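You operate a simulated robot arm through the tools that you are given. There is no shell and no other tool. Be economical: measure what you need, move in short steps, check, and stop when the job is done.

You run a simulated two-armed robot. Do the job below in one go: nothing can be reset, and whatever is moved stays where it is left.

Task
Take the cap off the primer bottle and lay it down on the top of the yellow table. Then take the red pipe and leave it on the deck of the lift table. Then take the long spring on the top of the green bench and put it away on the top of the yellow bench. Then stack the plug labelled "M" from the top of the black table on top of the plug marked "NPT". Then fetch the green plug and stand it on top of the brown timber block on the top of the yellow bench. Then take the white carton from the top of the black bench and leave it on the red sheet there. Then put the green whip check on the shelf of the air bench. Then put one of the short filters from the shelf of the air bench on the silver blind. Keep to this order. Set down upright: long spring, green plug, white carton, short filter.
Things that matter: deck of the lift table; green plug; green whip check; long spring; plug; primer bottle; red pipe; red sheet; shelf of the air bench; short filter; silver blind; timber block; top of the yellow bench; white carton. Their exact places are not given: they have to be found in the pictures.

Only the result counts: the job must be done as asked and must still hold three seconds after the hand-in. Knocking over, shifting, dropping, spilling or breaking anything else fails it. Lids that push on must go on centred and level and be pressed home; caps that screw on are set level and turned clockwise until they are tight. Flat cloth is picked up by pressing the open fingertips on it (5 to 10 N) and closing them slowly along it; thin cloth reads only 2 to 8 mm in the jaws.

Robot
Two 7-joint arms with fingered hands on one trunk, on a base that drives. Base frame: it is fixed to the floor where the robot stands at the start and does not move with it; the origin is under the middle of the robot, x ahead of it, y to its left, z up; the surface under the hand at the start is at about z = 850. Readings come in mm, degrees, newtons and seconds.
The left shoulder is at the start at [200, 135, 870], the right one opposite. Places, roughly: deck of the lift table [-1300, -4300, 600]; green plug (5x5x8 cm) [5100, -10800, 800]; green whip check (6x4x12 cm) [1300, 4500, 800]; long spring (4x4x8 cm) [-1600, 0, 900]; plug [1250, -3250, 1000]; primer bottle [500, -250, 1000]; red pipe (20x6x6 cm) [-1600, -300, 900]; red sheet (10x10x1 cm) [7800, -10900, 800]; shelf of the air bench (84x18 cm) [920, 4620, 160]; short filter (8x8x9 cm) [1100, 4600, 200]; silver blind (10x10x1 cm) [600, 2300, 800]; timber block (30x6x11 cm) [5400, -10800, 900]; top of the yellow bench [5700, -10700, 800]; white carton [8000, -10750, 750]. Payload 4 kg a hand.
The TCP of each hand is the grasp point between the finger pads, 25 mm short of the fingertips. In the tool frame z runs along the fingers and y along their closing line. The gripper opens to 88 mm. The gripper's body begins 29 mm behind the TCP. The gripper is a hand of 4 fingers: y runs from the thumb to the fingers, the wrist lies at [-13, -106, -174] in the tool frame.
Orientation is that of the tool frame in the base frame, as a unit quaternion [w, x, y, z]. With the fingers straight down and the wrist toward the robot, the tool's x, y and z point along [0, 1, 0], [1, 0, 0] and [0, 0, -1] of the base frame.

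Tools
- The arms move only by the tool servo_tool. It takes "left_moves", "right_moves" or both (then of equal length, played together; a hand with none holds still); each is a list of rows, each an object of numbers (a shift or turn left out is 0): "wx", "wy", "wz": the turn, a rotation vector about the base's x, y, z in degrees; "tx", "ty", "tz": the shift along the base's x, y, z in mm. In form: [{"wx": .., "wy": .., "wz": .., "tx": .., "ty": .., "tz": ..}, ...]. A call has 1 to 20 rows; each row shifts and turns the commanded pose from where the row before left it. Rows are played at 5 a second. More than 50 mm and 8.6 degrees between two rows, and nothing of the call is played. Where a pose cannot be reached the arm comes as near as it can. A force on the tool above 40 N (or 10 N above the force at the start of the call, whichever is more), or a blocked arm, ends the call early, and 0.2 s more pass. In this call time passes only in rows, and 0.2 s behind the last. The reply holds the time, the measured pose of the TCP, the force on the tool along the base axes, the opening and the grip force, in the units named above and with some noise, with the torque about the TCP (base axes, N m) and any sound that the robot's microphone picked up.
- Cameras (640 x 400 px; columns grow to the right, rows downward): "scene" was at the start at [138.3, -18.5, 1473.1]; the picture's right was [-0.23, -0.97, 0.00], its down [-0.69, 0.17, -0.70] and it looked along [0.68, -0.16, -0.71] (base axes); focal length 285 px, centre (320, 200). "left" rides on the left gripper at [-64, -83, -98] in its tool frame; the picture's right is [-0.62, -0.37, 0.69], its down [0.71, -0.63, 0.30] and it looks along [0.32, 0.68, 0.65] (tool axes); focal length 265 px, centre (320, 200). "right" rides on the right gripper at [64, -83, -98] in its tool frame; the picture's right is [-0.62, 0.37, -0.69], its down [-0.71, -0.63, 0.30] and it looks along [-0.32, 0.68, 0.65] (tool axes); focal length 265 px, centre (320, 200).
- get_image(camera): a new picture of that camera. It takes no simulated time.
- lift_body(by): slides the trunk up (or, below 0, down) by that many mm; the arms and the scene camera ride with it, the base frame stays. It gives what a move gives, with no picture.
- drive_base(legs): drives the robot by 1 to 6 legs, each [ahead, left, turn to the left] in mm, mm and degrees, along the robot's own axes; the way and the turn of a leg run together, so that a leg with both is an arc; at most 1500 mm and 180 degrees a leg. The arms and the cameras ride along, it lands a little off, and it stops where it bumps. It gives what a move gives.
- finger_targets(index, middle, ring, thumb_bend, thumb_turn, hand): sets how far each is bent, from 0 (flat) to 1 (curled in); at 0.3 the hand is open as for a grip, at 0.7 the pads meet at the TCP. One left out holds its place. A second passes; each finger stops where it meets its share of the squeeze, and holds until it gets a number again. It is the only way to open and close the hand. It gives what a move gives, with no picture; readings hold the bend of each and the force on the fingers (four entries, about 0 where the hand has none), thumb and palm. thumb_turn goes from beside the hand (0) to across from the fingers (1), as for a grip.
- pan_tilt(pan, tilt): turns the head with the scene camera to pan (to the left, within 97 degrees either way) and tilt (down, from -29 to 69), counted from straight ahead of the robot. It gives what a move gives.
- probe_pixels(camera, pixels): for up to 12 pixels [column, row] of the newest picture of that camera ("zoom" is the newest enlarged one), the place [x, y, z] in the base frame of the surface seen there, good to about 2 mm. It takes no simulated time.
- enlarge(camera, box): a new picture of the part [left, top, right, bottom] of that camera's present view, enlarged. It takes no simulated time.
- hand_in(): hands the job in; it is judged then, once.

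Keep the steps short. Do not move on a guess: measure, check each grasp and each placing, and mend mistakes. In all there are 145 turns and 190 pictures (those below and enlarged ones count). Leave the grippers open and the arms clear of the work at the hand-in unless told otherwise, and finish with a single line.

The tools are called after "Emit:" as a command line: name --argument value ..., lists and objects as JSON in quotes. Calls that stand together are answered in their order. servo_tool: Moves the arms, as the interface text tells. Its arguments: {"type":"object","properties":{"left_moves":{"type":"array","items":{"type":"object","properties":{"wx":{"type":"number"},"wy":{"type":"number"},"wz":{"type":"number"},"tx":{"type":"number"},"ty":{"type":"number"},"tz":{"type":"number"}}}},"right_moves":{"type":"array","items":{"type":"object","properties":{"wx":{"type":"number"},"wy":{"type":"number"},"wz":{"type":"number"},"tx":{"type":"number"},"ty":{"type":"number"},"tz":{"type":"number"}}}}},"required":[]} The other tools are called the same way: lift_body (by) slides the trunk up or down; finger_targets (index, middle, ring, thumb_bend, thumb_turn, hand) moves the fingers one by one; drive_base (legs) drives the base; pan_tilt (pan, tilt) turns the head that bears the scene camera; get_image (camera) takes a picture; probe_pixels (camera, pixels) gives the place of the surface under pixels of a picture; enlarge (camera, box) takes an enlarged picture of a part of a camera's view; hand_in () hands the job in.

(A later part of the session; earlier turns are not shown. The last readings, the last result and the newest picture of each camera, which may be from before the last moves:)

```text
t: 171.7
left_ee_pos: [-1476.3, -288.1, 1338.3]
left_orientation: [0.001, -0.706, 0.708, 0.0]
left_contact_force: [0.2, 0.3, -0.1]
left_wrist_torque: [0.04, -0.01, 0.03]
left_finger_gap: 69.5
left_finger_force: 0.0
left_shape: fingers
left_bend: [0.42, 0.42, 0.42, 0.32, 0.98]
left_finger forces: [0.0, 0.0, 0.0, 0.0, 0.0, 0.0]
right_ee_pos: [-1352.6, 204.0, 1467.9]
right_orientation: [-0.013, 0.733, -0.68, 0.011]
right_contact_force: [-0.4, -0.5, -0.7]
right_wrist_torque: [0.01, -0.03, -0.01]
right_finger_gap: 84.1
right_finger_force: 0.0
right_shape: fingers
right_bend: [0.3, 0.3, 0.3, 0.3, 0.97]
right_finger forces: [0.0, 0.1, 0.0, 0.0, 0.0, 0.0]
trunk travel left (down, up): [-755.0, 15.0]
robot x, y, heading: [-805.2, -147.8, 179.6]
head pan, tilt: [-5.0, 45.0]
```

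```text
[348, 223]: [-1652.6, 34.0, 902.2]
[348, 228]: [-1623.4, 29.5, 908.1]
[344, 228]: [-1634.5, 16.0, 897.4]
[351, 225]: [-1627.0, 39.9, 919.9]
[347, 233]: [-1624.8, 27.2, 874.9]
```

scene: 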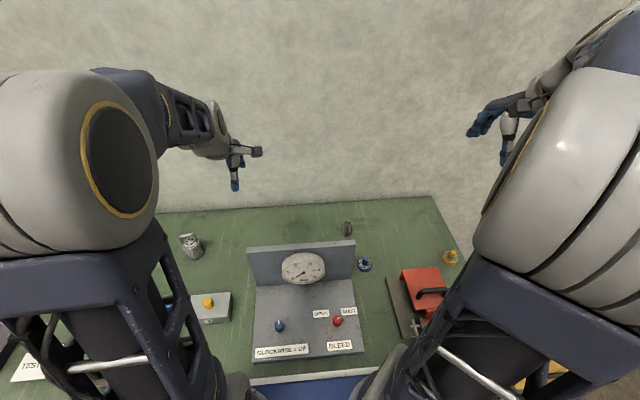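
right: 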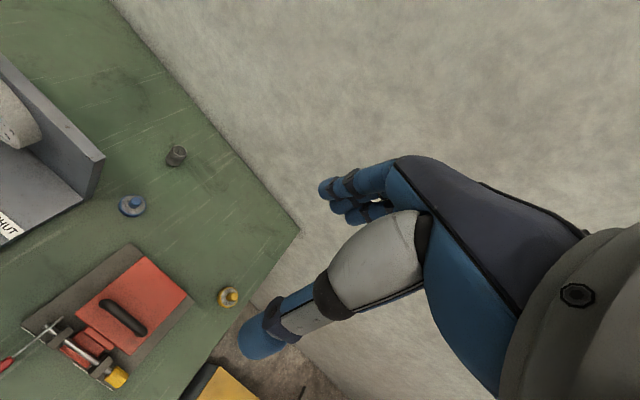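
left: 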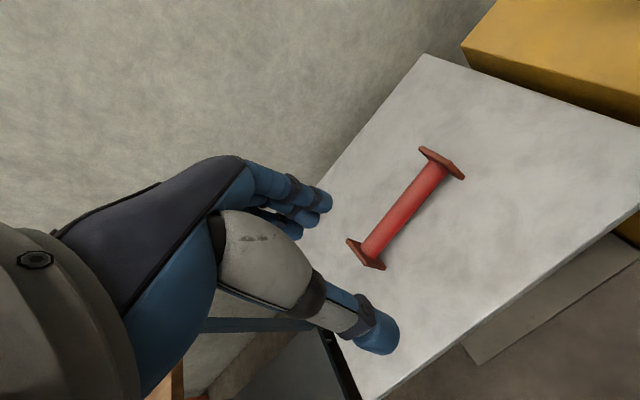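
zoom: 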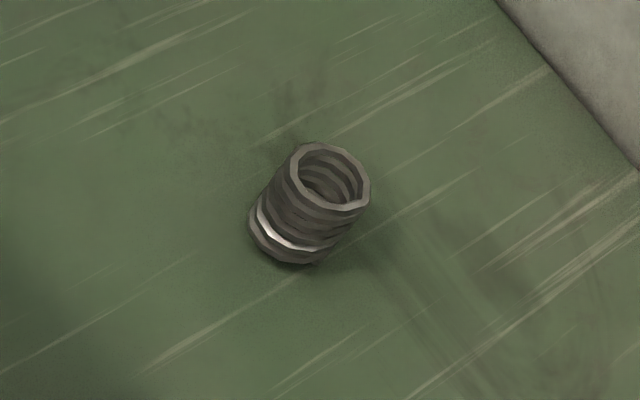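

The spring stands at about (-1643,26), 850 to 930 high and 40 mm thick. I bring the right hand over it.

Emit:
servo_tool --right_moves '[{"tx": -32, "ty": -20, "tz": -20, "wy": 1.9}, {"tx": -32, "ty": -20, "tz": -20}, {"tx": -32, "ty": -20, "tz": -20}, {"tx": -32, "ty": -20, "tz": -20}, {"tx": -32, "ty": -20, "tz": -20}, {"tx": -32, "ty": -20, "tz": -20}, {"tx": -32, "ty": -20, "tz": -20}, {"tx": -32, "ty": -20, "tz": -20}, {"tx": -34, "ty": -18, "tz": -20}, {"tz": -45}, {"tz": -45}, {"tz": -45}, {}]'

Emit:
get_image --camera "right"

Emit:
get_image --camera "scene"

```text
t: 174.5
left_ee_pos: [-1477.4, -289.0, 1337.6]
left_orientation: [0.0, -0.706, 0.708, 0.0]
left_contact_force: [0.0, 0.2, 1.0]
left_wrist_torque: [0.0, 0.02, 0.02]
left_finger_gap: 69.8
left_finger_force: 0.0
left_shape: fingers
left_bend: [0.42, 0.42, 0.42, 0.32, 0.98]
left_finger forces: [0.0, 0.1, 0.0, 0.1, 0.0, 0.0]
right_ee_pos: [-1643.3, 26.2, 1154.0]
right_orientation: [-0.001, 0.732, -0.681, -0.001]
right_contact_force: [-1.1, 0.1, 1.0]
right_wrist_torque: [0.01, -0.01, 0.02]
right_finger_gap: 84.4
right_finger_force: 0.1
right_shape: fingers
right_bend: [0.3, 0.3, 0.3, 0.3, 0.97]
right_finger forces: [0.0, 0.1, 0.0, 0.1, 0.0, 0.0]
trunk travel left (down, up): [-755.0, 15.0]
robot x, y, heading: [-800.8, -144.9, 179.9]
head pan, tilt: [-5.0, 45.0]
```

```text
110 pictures are left
```

right: 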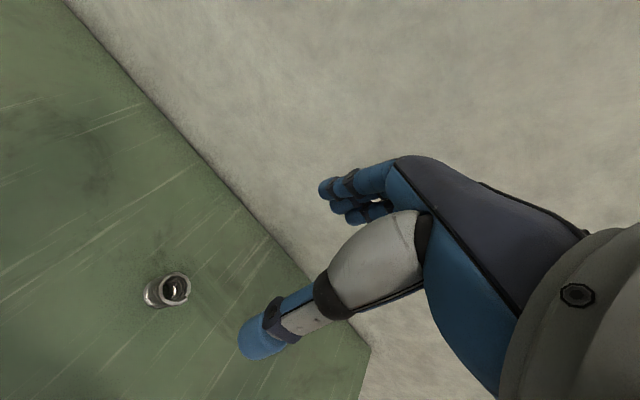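

```text
109 pictures are left
```

scene: 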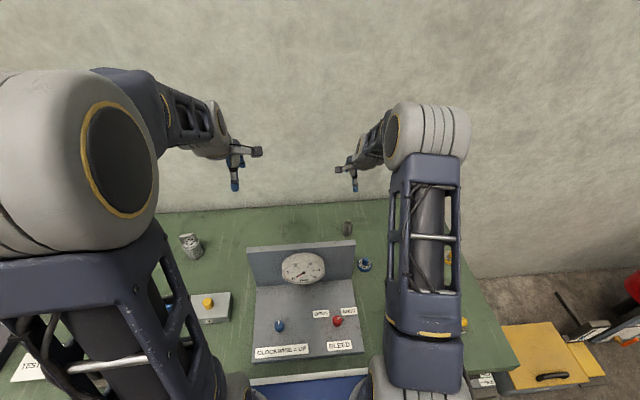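

The spring sits on the tool axis (175,290). I go down to TCP z 908.

Emit:
servo_tool --right_moves '[{"tz": -45}, {"tz": -45}, {"tz": -45}, {"tz": -40}, {"tz": -30}, {"tz": -25}, {"tz": -15}, {}]'

Emit:
get_image --camera "right"

```text
t: 176.3
left_ee_pos: [-1477.1, -288.8, 1337.9]
left_orientation: [0.0, -0.707, 0.707, 0.0]
left_contact_force: [-0.3, 0.3, 0.5]
left_wrist_torque: [0.01, 0.0, 0.0]
left_finger_gap: 69.3
left_finger_force: 0.1
left_shape: fingers
left_bend: [0.42, 0.42, 0.42, 0.32, 0.98]
left_finger forces: [0.1, 0.0, 0.0, 0.0, 0.0, 0.1]
right_ee_pos: [-1644.5, 25.2, 910.5]
right_orientation: [-0.001, 0.733, -0.68, -0.001]
right_contact_force: [-0.4, 0.2, 0.7]
right_wrist_torque: [0.02, 0.01, -0.04]
right_finger_gap: 84.6
right_finger_force: 0.0
right_shape: fingers
right_bend: [0.3, 0.3, 0.3, 0.3, 0.97]
right_finger forces: [0.0, 0.0, 0.1, 0.0, 0.0, 0.1]
trunk travel left (down, up): [-755.0, 15.0]
robot x, y, heading: [-805.9, -151.0, 179.8]
head pan, tilt: [-5.0, 45.0]
```

```text
108 pictures are left
```

right: 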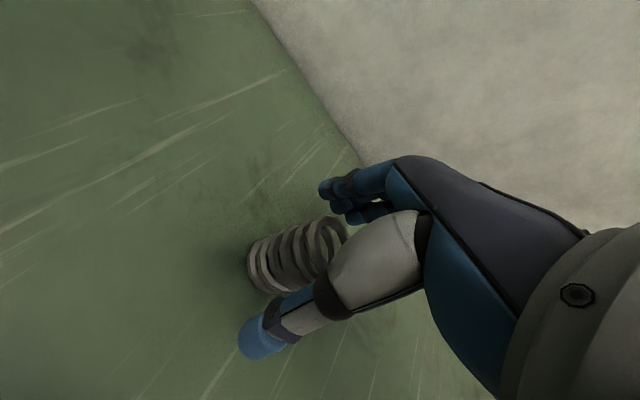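

The spring is between the pads. I close and lift 30 mm.

Emit:
finger_targets --hand "right" --index 0.7 --middle 0.7 --ring 0.7 --thumb_bend 0.7

Emit:
servo_tool --right_moves '[{"tz": 5}, {"tz": 10}, {"tz": 15}, {}]'

Emit:
get_image --camera "right"

```text
t: 177.3
left_ee_pos: [-1477.2, -287.9, 1337.7]
left_orientation: [0.0, -0.707, 0.708, -0.001]
left_contact_force: [-0.5, -0.1, -0.5]
left_wrist_torque: [-0.01, 0.01, -0.01]
left_finger_gap: 69.3
left_finger_force: 0.1
left_shape: fingers
left_bend: [0.42, 0.42, 0.42, 0.32, 0.98]
left_finger forces: [0.0, 0.0, 0.0, 0.1, 0.0, 0.1]
right_ee_pos: [-1642.5, 25.3, 909.3]
right_orientation: [-0.001, 0.732, -0.681, -0.002]
right_contact_force: [-0.3, 0.4, -0.4]
right_wrist_torque: [0.0, 0.01, -0.02]
right_finger_gap: 27.4
right_finger_force: 11.7
right_shape: fingers
right_bend: [0.59, 0.62, 0.69, 0.56, 0.96]
right_finger forces: [5.8, 6.3, 0.4, 0.0, 11.8, 0.0]
trunk travel left (down, up): [-755.0, 15.0]
robot x, y, heading: [-805.0, -144.9, 179.7]
head pan, tilt: [-5.0, 45.0]
```

```text
t: 178.3
left_ee_pos: [-1475.6, -287.4, 1337.7]
left_orientation: [0.0, -0.707, 0.707, 0.0]
left_contact_force: [-0.4, -0.8, 0.0]
left_wrist_torque: [0.0, 0.02, 0.0]
left_finger_gap: 69.4
left_finger_force: 0.0
left_shape: fingers
left_bend: [0.42, 0.42, 0.42, 0.32, 0.98]
left_finger forces: [0.0, 0.1, 0.0, 0.1, 0.1, 0.0]
right_ee_pos: [-1643.7, 26.6, 936.4]
right_orientation: [-0.001, 0.733, -0.68, -0.001]
right_contact_force: [0.7, 0.7, -0.3]
right_wrist_torque: [0.03, -0.02, 0.0]
right_finger_gap: 27.6
right_finger_force: 12.2
right_shape: fingers
right_bend: [0.59, 0.62, 0.69, 0.56, 0.96]
right_finger forces: [5.9, 6.0, 0.3, 0.0, 11.7, 0.0]
trunk travel left (down, up): [-755.0, 15.0]
robot x, y, heading: [-800.0, -148.0, 179.9]
head pan, tilt: [-5.0, 45.0]
```

```text
107 pictures are left
```

right: 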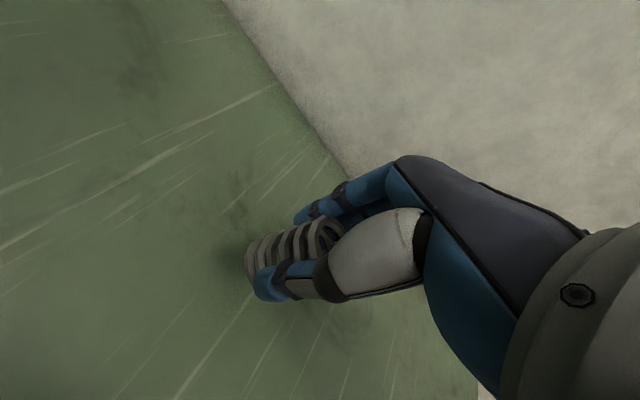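

The spring is held upright (its bottom is 59 mm under the TCP). I lift it out, draw back and drive down the aisle.

Emit:
servo_tool --right_moves '[{"tz": 45}, {"tz": 45}, {"tz": 45}, {"tz": 45}, {"tz": 45}, {"tz": 45}, {"tz": 45}, {"tx": 45}, {"tx": 45}, {"tx": 45}, {"tx": 45}, {"tx": 45}, {"tx": 45}, {}]' --left_moves '[{}, {}, {}, {}, {}, {}, {}, {"tx": 40}, {"tx": 40}, {"tx": 40}, {"tx": 20}, {}, {}, {}]'

Emit:
drive_base --legs '[[-320, 0, 0], [0, 0, 90], [1500, 0, 0], [1500, 0, 0], [1500, 0, 0], [1500, 0, 0]]'

Emit:
pan_tilt --pan 15 --tilt 20

Emit:
get_image --camera "scene"

Emit:
get_image --camera "right"

```text
t: 181.3
left_ee_pos: [-1338.0, -290.0, 1337.8]
left_orientation: [0.0, -0.706, 0.708, 0.0]
left_contact_force: [0.6, 0.5, 0.2]
left_wrist_torque: [0.02, 0.05, -0.03]
left_finger_gap: 69.2
left_finger_force: 0.1
left_shape: fingers
left_bend: [0.42, 0.42, 0.42, 0.32, 0.98]
left_finger forces: [0.1, 0.1, 0.1, 0.1, 0.1, 0.1]
right_ee_pos: [-1373.5, 21.8, 1251.9]
right_orientation: [-0.002, 0.733, -0.68, 0.0]
right_contact_force: [-1.1, -0.9, -1.2]
right_wrist_torque: [0.05, -0.01, -0.01]
right_finger_gap: 27.0
right_finger_force: 11.2
right_shape: fingers
right_bend: [0.6, 0.63, 0.7, 0.56, 0.95]
right_finger forces: [5.7, 6.0, 0.4, 0.1, 11.2, 0.1]
trunk travel left (down, up): [-755.0, 15.0]
robot x, y, heading: [-801.7, -151.6, 180.1]
head pan, tilt: [-5.0, 45.0]
```

```text
t: 215.4
left_ee_pos: [-31.9, -6665.6, 1337.7]
left_orientation: [0.0, 0.999, 0.035, 0.0]
left_contact_force: [0.4, -0.9, -0.8]
left_wrist_torque: [-0.01, 0.0, -0.06]
left_finger_gap: 69.4
left_finger_force: 0.1
left_shape: fingers
left_bend: [0.42, 0.42, 0.42, 0.32, 0.98]
left_finger forces: [0.0, 0.0, 0.0, 0.0, 0.0, 0.0]
right_ee_pos: [-339.3, -6725.3, 1253.6]
right_orientation: [0.0, 0.997, 0.073, -0.001]
right_contact_force: [-0.9, -0.5, -0.6]
right_wrist_torque: [0.02, 0.0, 0.04]
right_finger_gap: 26.2
right_finger_force: 11.0
right_shape: fingers
right_bend: [0.6, 0.63, 0.7, 0.57, 0.95]
right_finger forces: [5.6, 6.1, 0.3, 0.0, 10.5, 0.1]
trunk travel left (down, up): [-755.0, 15.0]
robot x, y, heading: [-212.2, -6141.9, -86.3]
head pan, tilt: [-5.0, 45.0]
```

```text
t: 216.3
left_ee_pos: [-30.7, -6665.7, 1338.0]
left_orientation: [0.0, 0.999, 0.034, 0.0]
left_contact_force: [-0.6, -0.4, -0.2]
left_wrist_torque: [0.02, -0.01, -0.01]
left_finger_gap: 69.6
left_finger_force: 0.0
left_shape: fingers
left_bend: [0.42, 0.42, 0.42, 0.32, 0.98]
left_finger forces: [0.1, 0.0, 0.0, 0.0, 0.1, 0.0]
right_ee_pos: [-340.5, -6725.5, 1254.0]
right_orientation: [0.001, 0.997, 0.073, -0.002]
right_contact_force: [0.7, -0.1, -0.2]
right_wrist_torque: [0.03, 0.01, -0.05]
right_finger_gap: 26.3
right_finger_force: 10.8
right_shape: fingers
right_bend: [0.6, 0.63, 0.7, 0.57, 0.95]
right_finger forces: [5.5, 6.1, 0.3, 0.1, 10.4, 0.0]
trunk travel left (down, up): [-755.0, 15.0]
robot x, y, heading: [-212.1, -6140.1, -86.0]
head pan, tilt: [15.0, 20.0]
```

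```text
106 pictures are left
```

scene: 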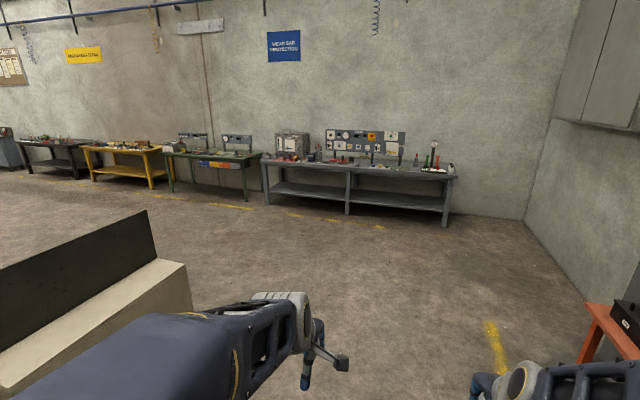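

```text
105 pictures are left
```

right: 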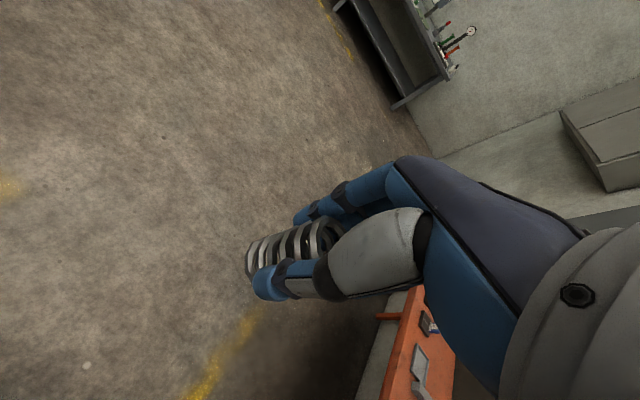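

The yellow bench is along the far wall at (125,160). A machine block is near on the left. I measure both.

Emit:
probe_pixels --camera "scene" --pixels '[[185, 290], [175, 265], [150, 230], [20, 350], [125, 150], [90, 148], [165, 148], [150, 185], [250, 205], [345, 210], [60, 145], [590, 320]]'

```text
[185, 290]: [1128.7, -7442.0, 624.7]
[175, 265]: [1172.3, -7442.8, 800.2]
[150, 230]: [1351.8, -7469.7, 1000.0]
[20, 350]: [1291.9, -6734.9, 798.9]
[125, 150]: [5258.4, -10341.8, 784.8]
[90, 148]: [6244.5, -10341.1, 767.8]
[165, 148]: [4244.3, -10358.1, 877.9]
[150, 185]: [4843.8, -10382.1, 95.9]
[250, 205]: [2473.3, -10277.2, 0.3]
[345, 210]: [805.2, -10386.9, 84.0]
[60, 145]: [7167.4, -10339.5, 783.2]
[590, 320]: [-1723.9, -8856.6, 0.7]
```

Bench front edge is y≈-10340. I drive to y≈-8850, turn left and head +x.

Emit:
drive_base --legs '[[0, 0, -4], [1500, 0, 0], [1250, 0, 0], [0, 0, 90]]'

```text
t: 234.1
left_ee_pos: [298.0, -8755.9, 1338.2]
left_orientation: [0.0, 0.698, 0.716, -0.001]
left_contact_force: [-1.7, -0.1, 0.3]
left_wrist_torque: [0.0, -0.01, -0.02]
left_finger_gap: 69.5
left_finger_force: 0.1
left_shape: fingers
left_bend: [0.42, 0.42, 0.42, 0.32, 0.98]
left_finger forces: [0.1, 0.0, 0.1, 0.1, 0.0, 0.0]
right_ee_pos: [344.4, -9067.4, 1253.1]
right_orientation: [0.001, 0.67, 0.743, -0.002]
right_contact_force: [-0.4, 0.6, -0.8]
right_wrist_torque: [0.0, 0.0, 0.02]
right_finger_gap: 25.4
right_finger_force: 11.1
right_shape: fingers
right_bend: [0.61, 0.63, 0.7, 0.57, 0.95]
right_finger forces: [5.6, 5.9, 0.1, 0.0, 10.0, 0.0]
trunk travel left (down, up): [-755.0, 15.0]
robot x, y, heading: [-232.9, -8914.0, 1.3]
head pan, tilt: [15.0, 20.0]
```

Emit:
drive_base --legs '[[0, 0, -1.5], [1500, 0, 0], [1500, 0, 0], [1500, 0, 0], [1200, 0, 0], [0, 0, -90]]'

Emit:
pan_tilt --pan 0 --tilt 30

Emit:
get_image --camera "scene"

Emit:
get_image --camera "right"

```text
t: 265.3
left_ee_pos: [5585.7, -9455.2, 1337.2]
left_orientation: [0.0, 1.0, 0.0, 0.0]
left_contact_force: [-0.2, -0.2, 0.6]
left_wrist_torque: [-0.02, -0.01, -0.01]
left_finger_gap: 69.5
left_finger_force: 0.1
left_shape: fingers
left_bend: [0.42, 0.42, 0.42, 0.32, 0.98]
left_finger forces: [0.1, 0.1, 0.0, 0.0, 0.0, 0.1]
right_ee_pos: [5276.0, -9493.3, 1253.2]
right_orientation: [0.0, 0.999, 0.038, -0.002]
right_contact_force: [-1.5, 0.2, -0.8]
right_wrist_torque: [0.01, -0.03, -0.02]
right_finger_gap: 25.2
right_finger_force: 10.6
right_shape: fingers
right_bend: [0.61, 0.63, 0.7, 0.57, 0.95]
right_finger forces: [5.5, 6.0, 0.1, 0.0, 9.5, 0.0]
trunk travel left (down, up): [-755.0, 15.0]
robot x, y, heading: [5446.8, -8922.7, -90.3]
head pan, tilt: [15.0, 20.0]
```

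```text
t: 266.1
left_ee_pos: [5586.9, -9455.2, 1335.9]
left_orientation: [-0.001, 1.0, 0.0, 0.0]
left_contact_force: [0.3, -1.1, 0.4]
left_wrist_torque: [0.0, 0.01, -0.01]
left_finger_gap: 69.6
left_finger_force: 0.1
left_shape: fingers
left_bend: [0.42, 0.42, 0.42, 0.32, 0.98]
left_finger forces: [0.0, 0.1, 0.0, 0.1, 0.0, 0.1]
right_ee_pos: [5275.1, -9493.1, 1253.0]
right_orientation: [0.0, 0.999, 0.038, -0.001]
right_contact_force: [0.1, 0.2, -0.8]
right_wrist_torque: [-0.01, 0.0, -0.01]
right_finger_gap: 25.0
right_finger_force: 10.7
right_shape: fingers
right_bend: [0.61, 0.63, 0.7, 0.57, 0.95]
right_finger forces: [5.5, 6.1, 0.2, 0.0, 9.5, 0.0]
trunk travel left (down, up): [-755.0, 15.0]
robot x, y, heading: [5443.0, -8919.1, -89.9]
head pan, tilt: [0.0, 30.0]
```

```text
104 pictures are left
```

scene: 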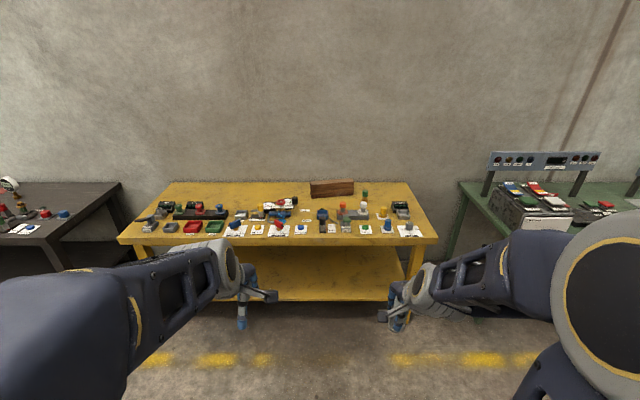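

```text
103 pictures are left
```

right: 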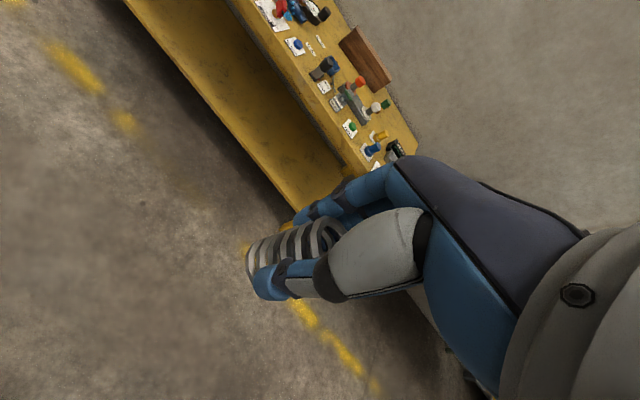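

I zoom in on the yellow bench.

Emit:
enlarge --camera "scene" --box '[130, 165, 440, 255]'

Emit:
probe_pixels --camera "scene" --pixels '[[332, 180], [332, 195], [365, 192], [240, 195], [160, 190], [280, 190], [400, 190], [122, 238], [435, 238], [313, 190], [354, 188]]'

Emit:
enlarge --camera "right" --box '[220, 190, 380, 310]'

```text
2.06 times, centred on (285, 210) of scene
```

zoom: 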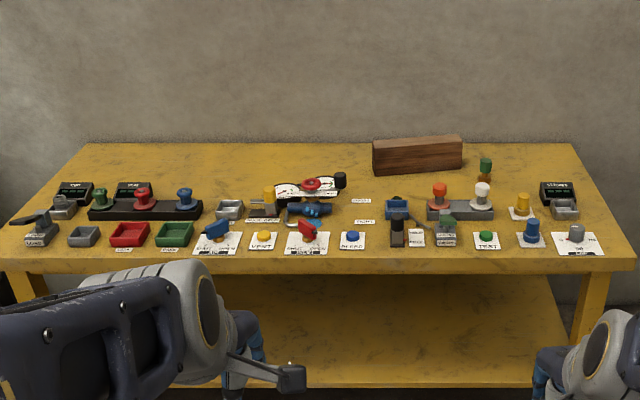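

```text
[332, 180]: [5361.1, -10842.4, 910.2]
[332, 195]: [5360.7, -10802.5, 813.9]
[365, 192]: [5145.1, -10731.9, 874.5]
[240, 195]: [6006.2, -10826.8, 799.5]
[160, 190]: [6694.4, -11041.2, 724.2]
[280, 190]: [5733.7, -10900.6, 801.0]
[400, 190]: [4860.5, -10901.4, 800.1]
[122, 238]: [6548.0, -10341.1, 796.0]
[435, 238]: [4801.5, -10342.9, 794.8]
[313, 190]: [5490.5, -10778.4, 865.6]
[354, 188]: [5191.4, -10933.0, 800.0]
```

```text
3.33 times, centred on (300, 250) of right
```

zoom: 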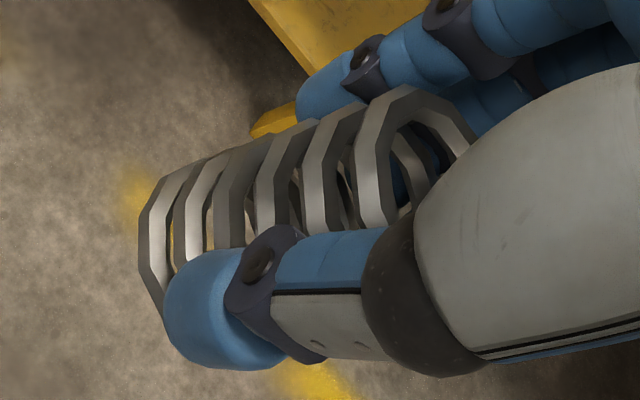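

Free bench area behind the knobs near (5700,-10830), z 800. I move to about (5850,-9940) and lower the trunk by 240.

Emit:
drive_base --legs '[[0, 405, 0], [1020, 0, 0]]'

Emit:
lift_body --by -150

Emit:
pan_tilt --pan -5 --tilt 40

Emit:
get_image --camera "scene"

```text
t: 273.4
left_ee_pos: [5999.1, -10462.8, 1337.8]
left_orientation: [0.0, 1.0, 0.003, -0.001]
left_contact_force: [0.3, 0.1, 0.7]
left_wrist_torque: [0.0, 0.01, 0.01]
left_finger_gap: 69.3
left_finger_force: 0.0
left_shape: fingers
left_bend: [0.42, 0.42, 0.42, 0.32, 0.98]
left_finger forces: [0.0, 0.1, 0.0, 0.0, 0.0, 0.0]
right_ee_pos: [5688.4, -10502.2, 1252.2]
right_orientation: [0.0, 0.999, 0.041, -0.002]
right_contact_force: [-0.6, -0.3, -0.8]
right_wrist_torque: [-0.02, -0.01, -0.02]
right_finger_gap: 24.8
right_finger_force: 10.3
right_shape: fingers
right_bend: [0.61, 0.63, 0.7, 0.57, 0.95]
right_finger forces: [5.4, 6.0, 0.1, 0.1, 9.5, 0.0]
trunk travel left (down, up): [-755.0, 15.0]
robot x, y, heading: [5852.0, -9927.5, -89.6]
head pan, tilt: [0.0, 30.0]
```

```text
t: 275.2
left_ee_pos: [5998.1, -10461.8, 1188.1]
left_orientation: [0.0, 1.0, 0.002, 0.0]
left_contact_force: [0.7, 0.2, -0.8]
left_wrist_torque: [-0.03, 0.04, 0.01]
left_finger_gap: 69.5
left_finger_force: 0.1
left_shape: fingers
left_bend: [0.42, 0.42, 0.42, 0.32, 0.98]
left_finger forces: [0.0, 0.0, 0.1, 0.1, 0.0, 0.1]
right_ee_pos: [5687.6, -10501.5, 1103.8]
right_orientation: [0.0, 0.999, 0.041, -0.002]
right_contact_force: [0.0, 0.3, -0.5]
right_wrist_torque: [0.01, 0.02, -0.01]
right_finger_gap: 24.9
right_finger_force: 10.3
right_shape: fingers
right_bend: [0.61, 0.63, 0.7, 0.57, 0.95]
right_finger forces: [5.5, 6.0, 0.1, 0.0, 9.5, 0.0]
trunk travel left (down, up): [-605.0, 165.0]
robot x, y, heading: [5859.3, -9923.9, -89.6]
head pan, tilt: [0.0, 30.0]
```

```text
t: 275.9
left_ee_pos: [5998.1, -10460.9, 1187.1]
left_orientation: [0.0, 1.0, 0.003, 0.0]
left_contact_force: [-0.3, 0.0, -0.6]
left_wrist_torque: [0.01, -0.01, 0.0]
left_finger_gap: 69.6
left_finger_force: 0.0
left_shape: fingers
left_bend: [0.42, 0.42, 0.42, 0.32, 0.98]
left_finger forces: [0.0, 0.1, 0.0, 0.1, 0.0, 0.0]
right_ee_pos: [5687.8, -10501.1, 1102.8]
right_orientation: [0.0, 0.999, 0.041, -0.002]
right_contact_force: [-0.6, 0.7, -1.7]
right_wrist_torque: [-0.01, -0.02, 0.0]
right_finger_gap: 24.9
right_finger_force: 10.6
right_shape: fingers
right_bend: [0.61, 0.63, 0.7, 0.57, 0.95]
right_finger forces: [5.4, 6.0, 0.1, 0.0, 9.5, 0.0]
trunk travel left (down, up): [-605.0, 165.0]
robot x, y, heading: [5856.6, -9928.4, -89.9]
head pan, tilt: [-5.0, 40.0]
```

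```text
100 pictures are left
```

scene: 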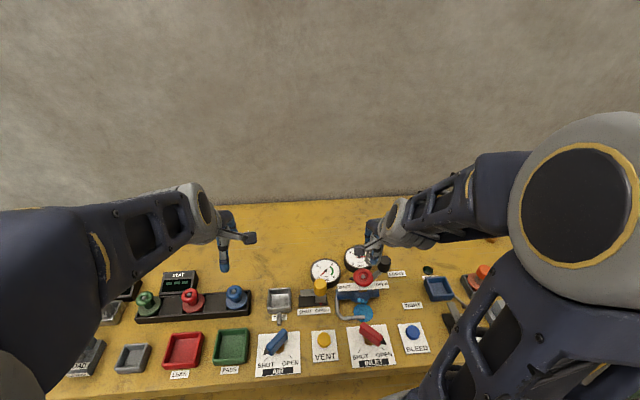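

Emit:
probe_pixels --camera "scene" --pixels '[[300, 225], [290, 240], [320, 230], [325, 262], [356, 248], [280, 288], [235, 285]]'

Emit:
get_image --camera "right"

```text
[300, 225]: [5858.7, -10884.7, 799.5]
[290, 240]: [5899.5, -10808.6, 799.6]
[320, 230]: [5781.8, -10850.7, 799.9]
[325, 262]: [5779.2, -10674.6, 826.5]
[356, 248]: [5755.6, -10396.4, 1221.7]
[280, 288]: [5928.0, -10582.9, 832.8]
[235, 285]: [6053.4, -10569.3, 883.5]
```

```text
99 pictures are left
```

right: 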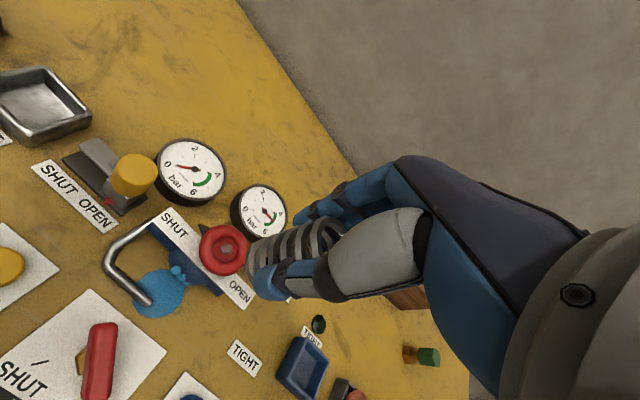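

I carry the spring to (5800,-10830) and lower it to just above the bench.

Emit:
servo_tool --right_moves '[{"tx": 14, "ty": -41}, {"tx": 14, "ty": -41}, {"tx": 14, "ty": -41}, {"tx": 14, "ty": -41}, {"tx": 14, "ty": -41}, {"tx": 14, "ty": -41}, {"tx": 14, "ty": -41}, {"tx": 14, "ty": -42}, {"tz": -45}, {"tz": -45}, {"tz": -45}, {"tz": -45}, {"tz": -35}, {}]'

Emit:
get_image --camera "right"

Emit:
get_image --camera "scene"

```text
t: 278.9
left_ee_pos: [5998.5, -10462.8, 1187.9]
left_orientation: [0.0, 1.0, 0.002, 0.0]
left_contact_force: [-0.6, 0.1, -0.4]
left_wrist_torque: [0.0, 0.0, 0.02]
left_finger_gap: 69.6
left_finger_force: 0.0
left_shape: fingers
left_bend: [0.42, 0.42, 0.42, 0.32, 0.98]
left_finger forces: [0.1, 0.1, 0.0, 0.0, 0.1, 0.0]
right_ee_pos: [5803.2, -10831.3, 886.5]
right_orientation: [0.0, 0.999, 0.04, -0.002]
right_contact_force: [-0.3, 1.0, -0.3]
right_wrist_torque: [-0.01, 0.0, -0.01]
right_finger_gap: 24.5
right_finger_force: 10.0
right_shape: fingers
right_bend: [0.61, 0.64, 0.7, 0.58, 0.96]
right_finger forces: [5.4, 5.7, 0.1, 0.1, 9.3, 0.0]
trunk travel left (down, up): [-605.0, 165.0]
robot x, y, heading: [5854.6, -9925.9, -89.7]
head pan, tilt: [-5.0, 40.0]
```

```text
98 pictures are left
```

right: 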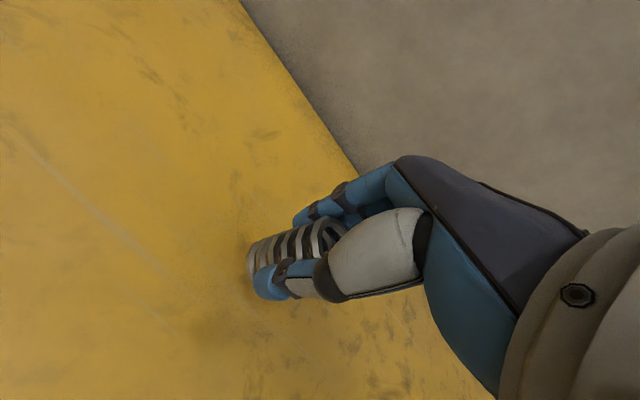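

```text
97 pictures are left
```

scene: 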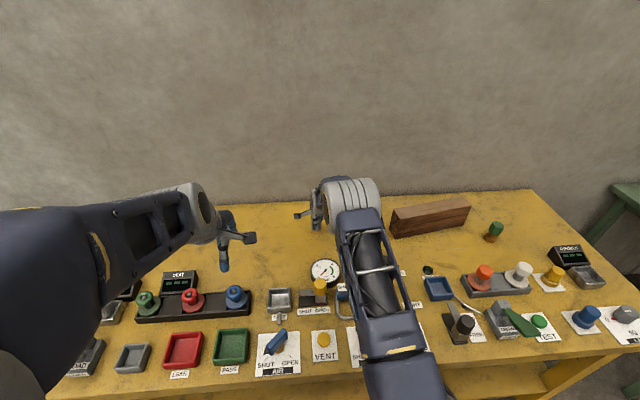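

Now I lower slowly until it touches.

Emit:
servo_tool --right_moves '[{"tz": -8}, {"tz": -6}, {"tz": -4}, {"tz": -3}, {"tz": -2}, {"tz": -2}, {}]'

Emit:
enlarge --camera "right" --box '[220, 190, 380, 310]'

```text
t: 280.5
left_ee_pos: [5997.5, -10462.4, 1187.0]
left_orientation: [0.0, 1.0, 0.002, 0.0]
left_contact_force: [0.0, -0.3, -0.2]
left_wrist_torque: [0.01, -0.02, 0.03]
left_finger_gap: 69.6
left_finger_force: 0.0
left_shape: fingers
left_bend: [0.42, 0.42, 0.42, 0.32, 0.98]
left_finger forces: [0.0, 0.0, 0.0, 0.0, 0.1, 0.0]
right_ee_pos: [5800.5, -10830.2, 863.1]
right_orientation: [0.0, 0.999, 0.041, -0.002]
right_contact_force: [-0.1, -0.6, -0.7]
right_wrist_torque: [-0.03, 0.0, 0.0]
right_finger_gap: 24.3
right_finger_force: 10.3
right_shape: fingers
right_bend: [0.61, 0.64, 0.7, 0.58, 0.96]
right_finger forces: [5.2, 5.8, 0.2, 0.1, 9.2, 0.0]
trunk travel left (down, up): [-605.0, 165.0]
robot x, y, heading: [5853.3, -9930.9, -89.5]
head pan, tilt: [-5.0, 40.0]
```

```text
3.33 times, centred on (300, 250) of right
```

zoom: 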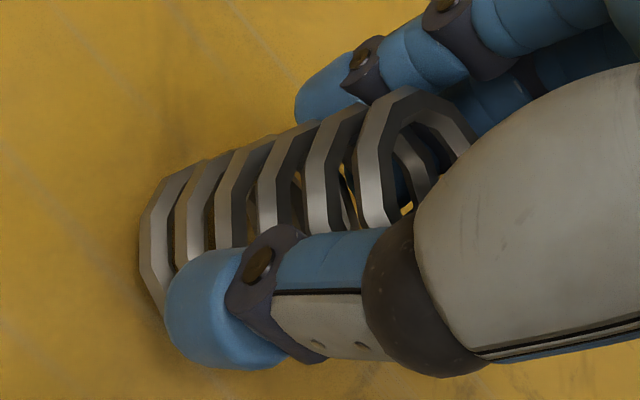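

Emit:
servo_tool --right_moves '[{"tz": -1.5}, {"tz": -1.5}, {"tz": -1}, {"tz": -1}, {}]'

```text
t: 281.7
left_ee_pos: [5997.9, -10461.7, 1187.8]
left_orientation: [0.0, 1.0, 0.003, 0.0]
left_contact_force: [1.0, -0.7, -0.2]
left_wrist_torque: [0.0, -0.01, -0.02]
left_finger_gap: 69.3
left_finger_force: 0.0
left_shape: fingers
left_bend: [0.42, 0.42, 0.42, 0.32, 0.98]
left_finger forces: [0.0, 0.0, 0.0, 0.0, 0.1, 0.1]
right_ee_pos: [5799.8, -10829.3, 859.5]
right_orientation: [0.001, 0.999, 0.041, -0.001]
right_contact_force: [0.1, 1.0, 6.4]
right_wrist_torque: [0.0, 0.02, 0.01]
right_finger_gap: 24.1
right_finger_force: 12.5
right_shape: fingers
right_bend: [0.62, 0.64, 0.7, 0.58, 0.95]
right_finger forces: [5.4, 6.7, 0.0, 0.1, 11.9, 0.0]
trunk travel left (down, up): [-605.0, 165.0]
robot x, y, heading: [5850.9, -9930.7, -89.6]
head pan, tilt: [-5.0, 40.0]
```

It touches with 6 N. I open and rise.

Emit:
finger_targets --hand "right" --index 0.3 --middle 0.3 --ring 0.3 --thumb_bend 0.3

Emit:
servo_tool --right_moves '[{"tz": 15}, {"tz": 30}, {"tz": 45}, {"tz": 45}, {"tz": 45}, {"tz": 45}, {"ty": 40}, {"ty": 40}, {"ty": 40}, {"ty": 40}, {"ty": 40}, {"ty": 40}, {}]'

Emit:
get_image --camera "right"

```text
t: 282.7
left_ee_pos: [5998.6, -10461.9, 1188.4]
left_orientation: [-0.001, 1.0, 0.002, 0.0]
left_contact_force: [0.6, -0.1, 0.4]
left_wrist_torque: [-0.02, -0.06, 0.01]
left_finger_gap: 69.4
left_finger_force: 0.0
left_shape: fingers
left_bend: [0.42, 0.42, 0.42, 0.32, 0.98]
left_finger forces: [0.0, 0.0, 0.1, 0.0, 0.0, 0.1]
right_ee_pos: [5799.8, -10829.5, 857.7]
right_orientation: [0.0, 0.999, 0.041, -0.002]
right_contact_force: [-0.1, -0.2, 0.0]
right_wrist_torque: [0.0, 0.01, 0.02]
right_finger_gap: 84.4
right_finger_force: 0.0
right_shape: fingers
right_bend: [0.3, 0.3, 0.3, 0.3, 0.97]
right_finger forces: [0.1, 0.0, 0.1, 0.0, 0.1, 0.1]
trunk travel left (down, up): [-605.0, 165.0]
robot x, y, heading: [5854.1, -9927.8, -89.7]
head pan, tilt: [-5.0, 40.0]
```

```text
t: 285.5
left_ee_pos: [5998.7, -10462.0, 1187.5]
left_orientation: [0.0, 1.0, 0.003, 0.0]
left_contact_force: [-0.3, -0.9, -0.2]
left_wrist_torque: [0.0, 0.0, 0.02]
left_finger_gap: 69.7
left_finger_force: 0.1
left_shape: fingers
left_bend: [0.42, 0.42, 0.42, 0.32, 0.98]
left_finger forces: [0.0, 0.1, 0.0, 0.0, 0.0, 0.0]
right_ee_pos: [5799.3, -10590.4, 1083.4]
right_orientation: [0.0, 0.999, 0.041, -0.001]
right_contact_force: [-0.3, 0.3, -0.3]
right_wrist_torque: [-0.06, 0.0, 0.01]
right_finger_gap: 84.5
right_finger_force: 0.0
right_shape: fingers
right_bend: [0.3, 0.3, 0.3, 0.3, 0.97]
right_finger forces: [0.0, 0.0, 0.0, 0.0, 0.0, 0.0]
trunk travel left (down, up): [-605.0, 165.0]
robot x, y, heading: [5855.4, -9925.9, -89.5]
head pan, tilt: [-5.0, 40.0]
```

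```text
95 pictures are left
```

right: 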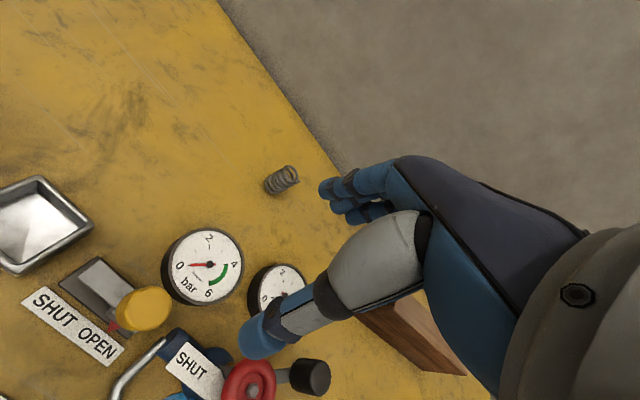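

The spring stands upright. I back away and return toward the black table by the known route, strafing and reversing without turns.

Emit:
drive_base --legs '[[-1000, 0, 0], [0, -1500, -0.4], [0, -1500, 0], [0, -1500, 0], [0, -1500, 0], [0, -300, 0]]'

Emit:
drive_base --legs '[[-1500, 0, 0], [-1500, 0, 0], [-1500, 0, 0]]'

Emit:
pan_tilt --pan 97 --tilt 20

Emit:
get_image --camera "scene"

```text
t: 320.3
left_ee_pos: [-284.9, -9500.5, 1186.9]
left_orientation: [0.0, 1.0, 0.007, 0.0]
left_contact_force: [0.4, -0.3, -0.4]
left_wrist_torque: [0.0, 0.03, -0.03]
left_finger_gap: 69.4
left_finger_force: 0.1
left_shape: fingers
left_bend: [0.42, 0.42, 0.42, 0.32, 0.98]
left_finger forces: [0.1, 0.0, 0.0, 0.0, 0.0, 0.0]
right_ee_pos: [-482.5, -9629.2, 1083.2]
right_orientation: [0.0, 0.999, 0.045, -0.002]
right_contact_force: [-0.9, -0.4, -0.5]
right_wrist_torque: [0.02, -0.01, -0.02]
right_finger_gap: 84.7
right_finger_force: 0.0
right_shape: fingers
right_bend: [0.3, 0.3, 0.3, 0.3, 0.97]
right_finger forces: [0.0, 0.0, 0.0, 0.1, 0.0, 0.0]
trunk travel left (down, up): [-605.0, 165.0]
robot x, y, heading: [-433.8, -8963.0, -88.9]
head pan, tilt: [-5.0, 40.0]
```

```text
t: 341.9
left_ee_pos: [-453.9, -4988.1, 1187.6]
left_orientation: [0.001, 1.0, 0.019, 0.001]
left_contact_force: [-0.3, -0.5, -0.6]
left_wrist_torque: [-0.02, -0.02, 0.0]
left_finger_gap: 69.2
left_finger_force: 0.1
left_shape: fingers
left_bend: [0.42, 0.42, 0.42, 0.32, 0.98]
left_finger forces: [0.0, 0.0, 0.1, 0.0, 0.0, 0.0]
right_ee_pos: [-648.5, -5124.2, 1084.0]
right_orientation: [0.0, 0.998, 0.055, -0.001]
right_contact_force: [0.1, 0.5, -0.6]
right_wrist_torque: [0.02, -0.01, 0.02]
right_finger_gap: 84.6
right_finger_force: 0.0
right_shape: fingers
right_bend: [0.3, 0.3, 0.3, 0.3, 0.97]
right_finger forces: [0.0, 0.1, 0.1, 0.0, 0.0, 0.0]
trunk travel left (down, up): [-605.0, 165.0]
robot x, y, heading: [-614.7, -4461.4, -88.1]
head pan, tilt: [-5.0, 40.0]
```

```text
t: 343.7
left_ee_pos: [-454.2, -4989.6, 1187.0]
left_orientation: [0.0, 1.0, 0.018, 0.0]
left_contact_force: [0.1, 0.8, 0.6]
left_wrist_torque: [0.01, 0.02, -0.01]
left_finger_gap: 69.5
left_finger_force: 0.2
left_shape: fingers
left_bend: [0.42, 0.42, 0.42, 0.32, 0.98]
left_finger forces: [0.1, 0.0, 0.0, 0.0, 0.0, 0.0]
right_ee_pos: [-649.1, -5124.1, 1082.4]
right_orientation: [0.0, 0.998, 0.056, -0.001]
right_contact_force: [-0.4, -0.5, 0.7]
right_wrist_torque: [-0.02, 0.02, 0.01]
right_finger_gap: 84.4
right_finger_force: 0.1
right_shape: fingers
right_bend: [0.3, 0.3, 0.3, 0.3, 0.97]
right_finger forces: [0.1, 0.0, 0.0, 0.0, 0.0, 0.1]
trunk travel left (down, up): [-605.0, 165.0]
robot x, y, heading: [-616.6, -4458.4, -88.2]
head pan, tilt: [97.0, 20.0]
```

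```text
94 pictures are left
```

scene: 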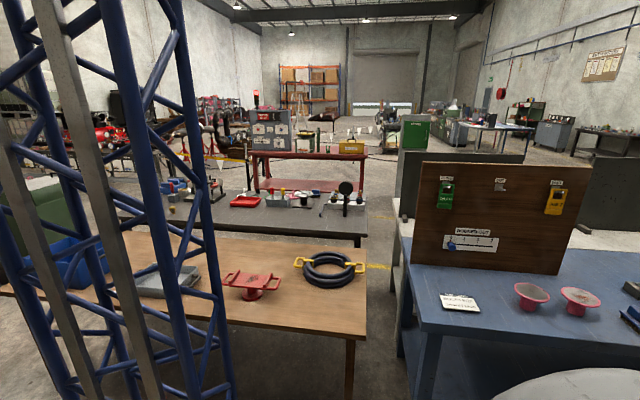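

The black table is beyond the brown one. I measure edges.

Emit:
probe_pixels --camera "scene" --pixels '[[365, 232], [250, 228], [365, 330], [150, 262], [355, 200], [300, 195], [245, 200], [380, 265], [130, 215], [440, 150], [20, 290], [365, 260]]'

Emit:
enlarge --camera "scene" --box '[110, 160, 390, 260]'

```text
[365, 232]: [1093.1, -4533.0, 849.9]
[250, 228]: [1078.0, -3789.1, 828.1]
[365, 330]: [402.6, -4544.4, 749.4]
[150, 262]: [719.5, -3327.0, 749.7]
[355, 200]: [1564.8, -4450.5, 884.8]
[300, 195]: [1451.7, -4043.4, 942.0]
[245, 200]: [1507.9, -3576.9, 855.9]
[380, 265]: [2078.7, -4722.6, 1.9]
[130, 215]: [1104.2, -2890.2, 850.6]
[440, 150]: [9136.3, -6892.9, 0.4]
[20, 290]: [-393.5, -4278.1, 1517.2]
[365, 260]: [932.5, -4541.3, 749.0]
```

```text
2.29 times, centred on (250, 210) of scene
```

zoom: 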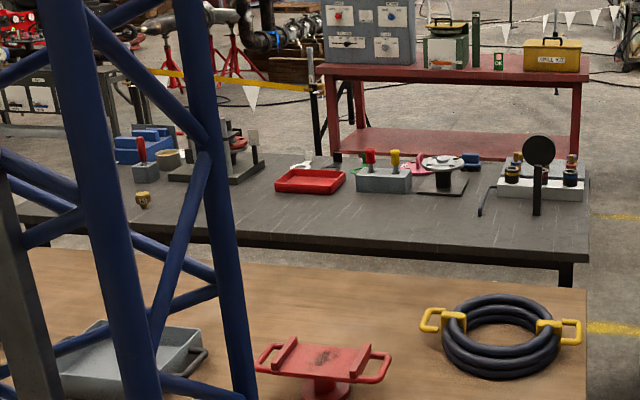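

Black table: x from about 1080, y -4535 to about -2790. I go to y≈-2300 in the aisle and look toward its near end.

Emit:
drive_base --legs '[[0, 0, -1.8], [-1500, 0, 0], [-650, 0, 0]]'

Emit:
pan_tilt --pan 75 --tilt 25

Emit:
get_image --camera "scene"

```text
t: 354.6
left_ee_pos: [-482.9, -2849.9, 1187.8]
left_orientation: [0.0, 1.0, -0.001, 0.0]
left_contact_force: [0.2, -0.4, 0.1]
left_wrist_torque: [0.0, 0.0, 0.02]
left_finger_gap: 69.2
left_finger_force: 0.0
left_shape: fingers
left_bend: [0.42, 0.42, 0.42, 0.32, 0.98]
left_finger forces: [0.0, 0.0, 0.0, 0.0, 0.0, 0.1]
right_ee_pos: [-682.4, -2978.0, 1083.7]
right_orientation: [0.0, 0.999, 0.037, -0.002]
right_contact_force: [0.1, 0.3, 0.0]
right_wrist_torque: [0.02, 0.01, 0.0]
right_finger_gap: 84.9
right_finger_force: 0.0
right_shape: fingers
right_bend: [0.3, 0.3, 0.3, 0.3, 0.97]
right_finger forces: [0.1, 0.0, 0.0, 0.1, 0.0, 0.1]
trunk travel left (down, up): [-605.0, 165.0]
robot x, y, heading: [-621.4, -2318.9, -90.2]
head pan, tilt: [97.0, 20.0]
```

```text
t: 355.5
left_ee_pos: [-483.2, -2850.7, 1187.8]
left_orientation: [0.0, 1.0, -0.001, 0.0]
left_contact_force: [-0.2, 0.1, 0.3]
left_wrist_torque: [-0.03, 0.01, 0.03]
left_finger_gap: 69.4
left_finger_force: 0.1
left_shape: fingers
left_bend: [0.42, 0.42, 0.42, 0.32, 0.98]
left_finger forces: [0.1, 0.1, 0.0, 0.0, 0.0, 0.0]
right_ee_pos: [-683.1, -2977.6, 1083.1]
right_orientation: [-0.001, 0.999, 0.037, -0.001]
right_contact_force: [0.3, 0.0, -0.2]
right_wrist_torque: [0.02, 0.03, 0.04]
right_finger_gap: 84.6
right_finger_force: 0.1
right_shape: fingers
right_bend: [0.3, 0.3, 0.3, 0.3, 0.97]
right_finger forces: [0.0, 0.1, 0.0, 0.1, 0.1, 0.0]
trunk travel left (down, up): [-605.0, 165.0]
robot x, y, heading: [-624.2, -2317.6, -90.4]
head pan, tilt: [75.0, 25.0]
```

```text
92 pictures are left
```

scene: 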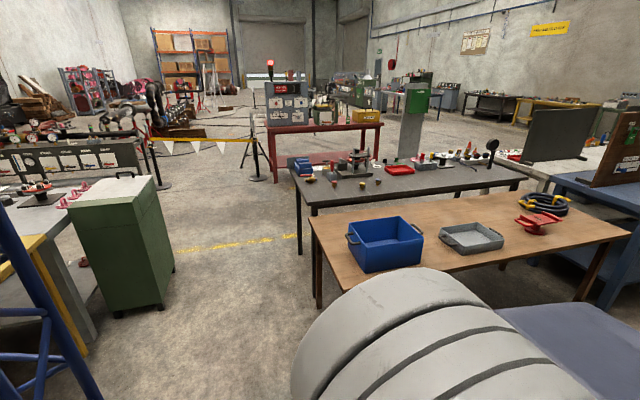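

Open floor in front of the black table's near end. I measure corners and zoom on the plugs.

Emit:
probe_pixels --camera "scene" --pixels '[[298, 205], [292, 172], [316, 218], [165, 290], [118, 310], [300, 250], [318, 305], [310, 180], [280, 185]]'

Emit:
enlarge --camera "scene" --box '[280, 135, 510, 215]'

```text
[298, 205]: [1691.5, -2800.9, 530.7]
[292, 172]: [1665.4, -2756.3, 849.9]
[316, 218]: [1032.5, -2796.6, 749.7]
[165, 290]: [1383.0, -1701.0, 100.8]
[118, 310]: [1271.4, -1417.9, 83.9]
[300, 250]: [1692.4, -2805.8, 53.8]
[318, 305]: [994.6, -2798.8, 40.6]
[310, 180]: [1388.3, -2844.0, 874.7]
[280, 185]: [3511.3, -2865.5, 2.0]
```

```text
2.78 times, centred on (395, 175) of scene
```

zoom: 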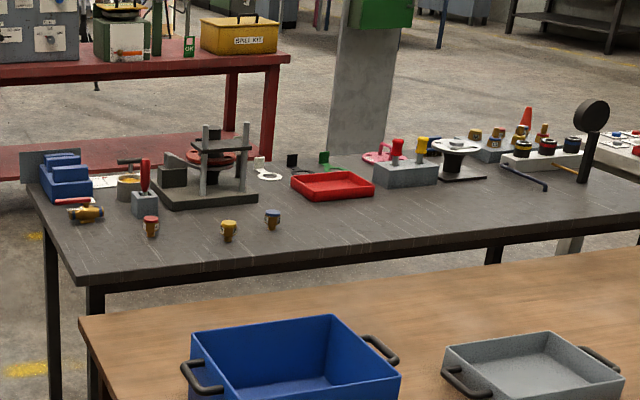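

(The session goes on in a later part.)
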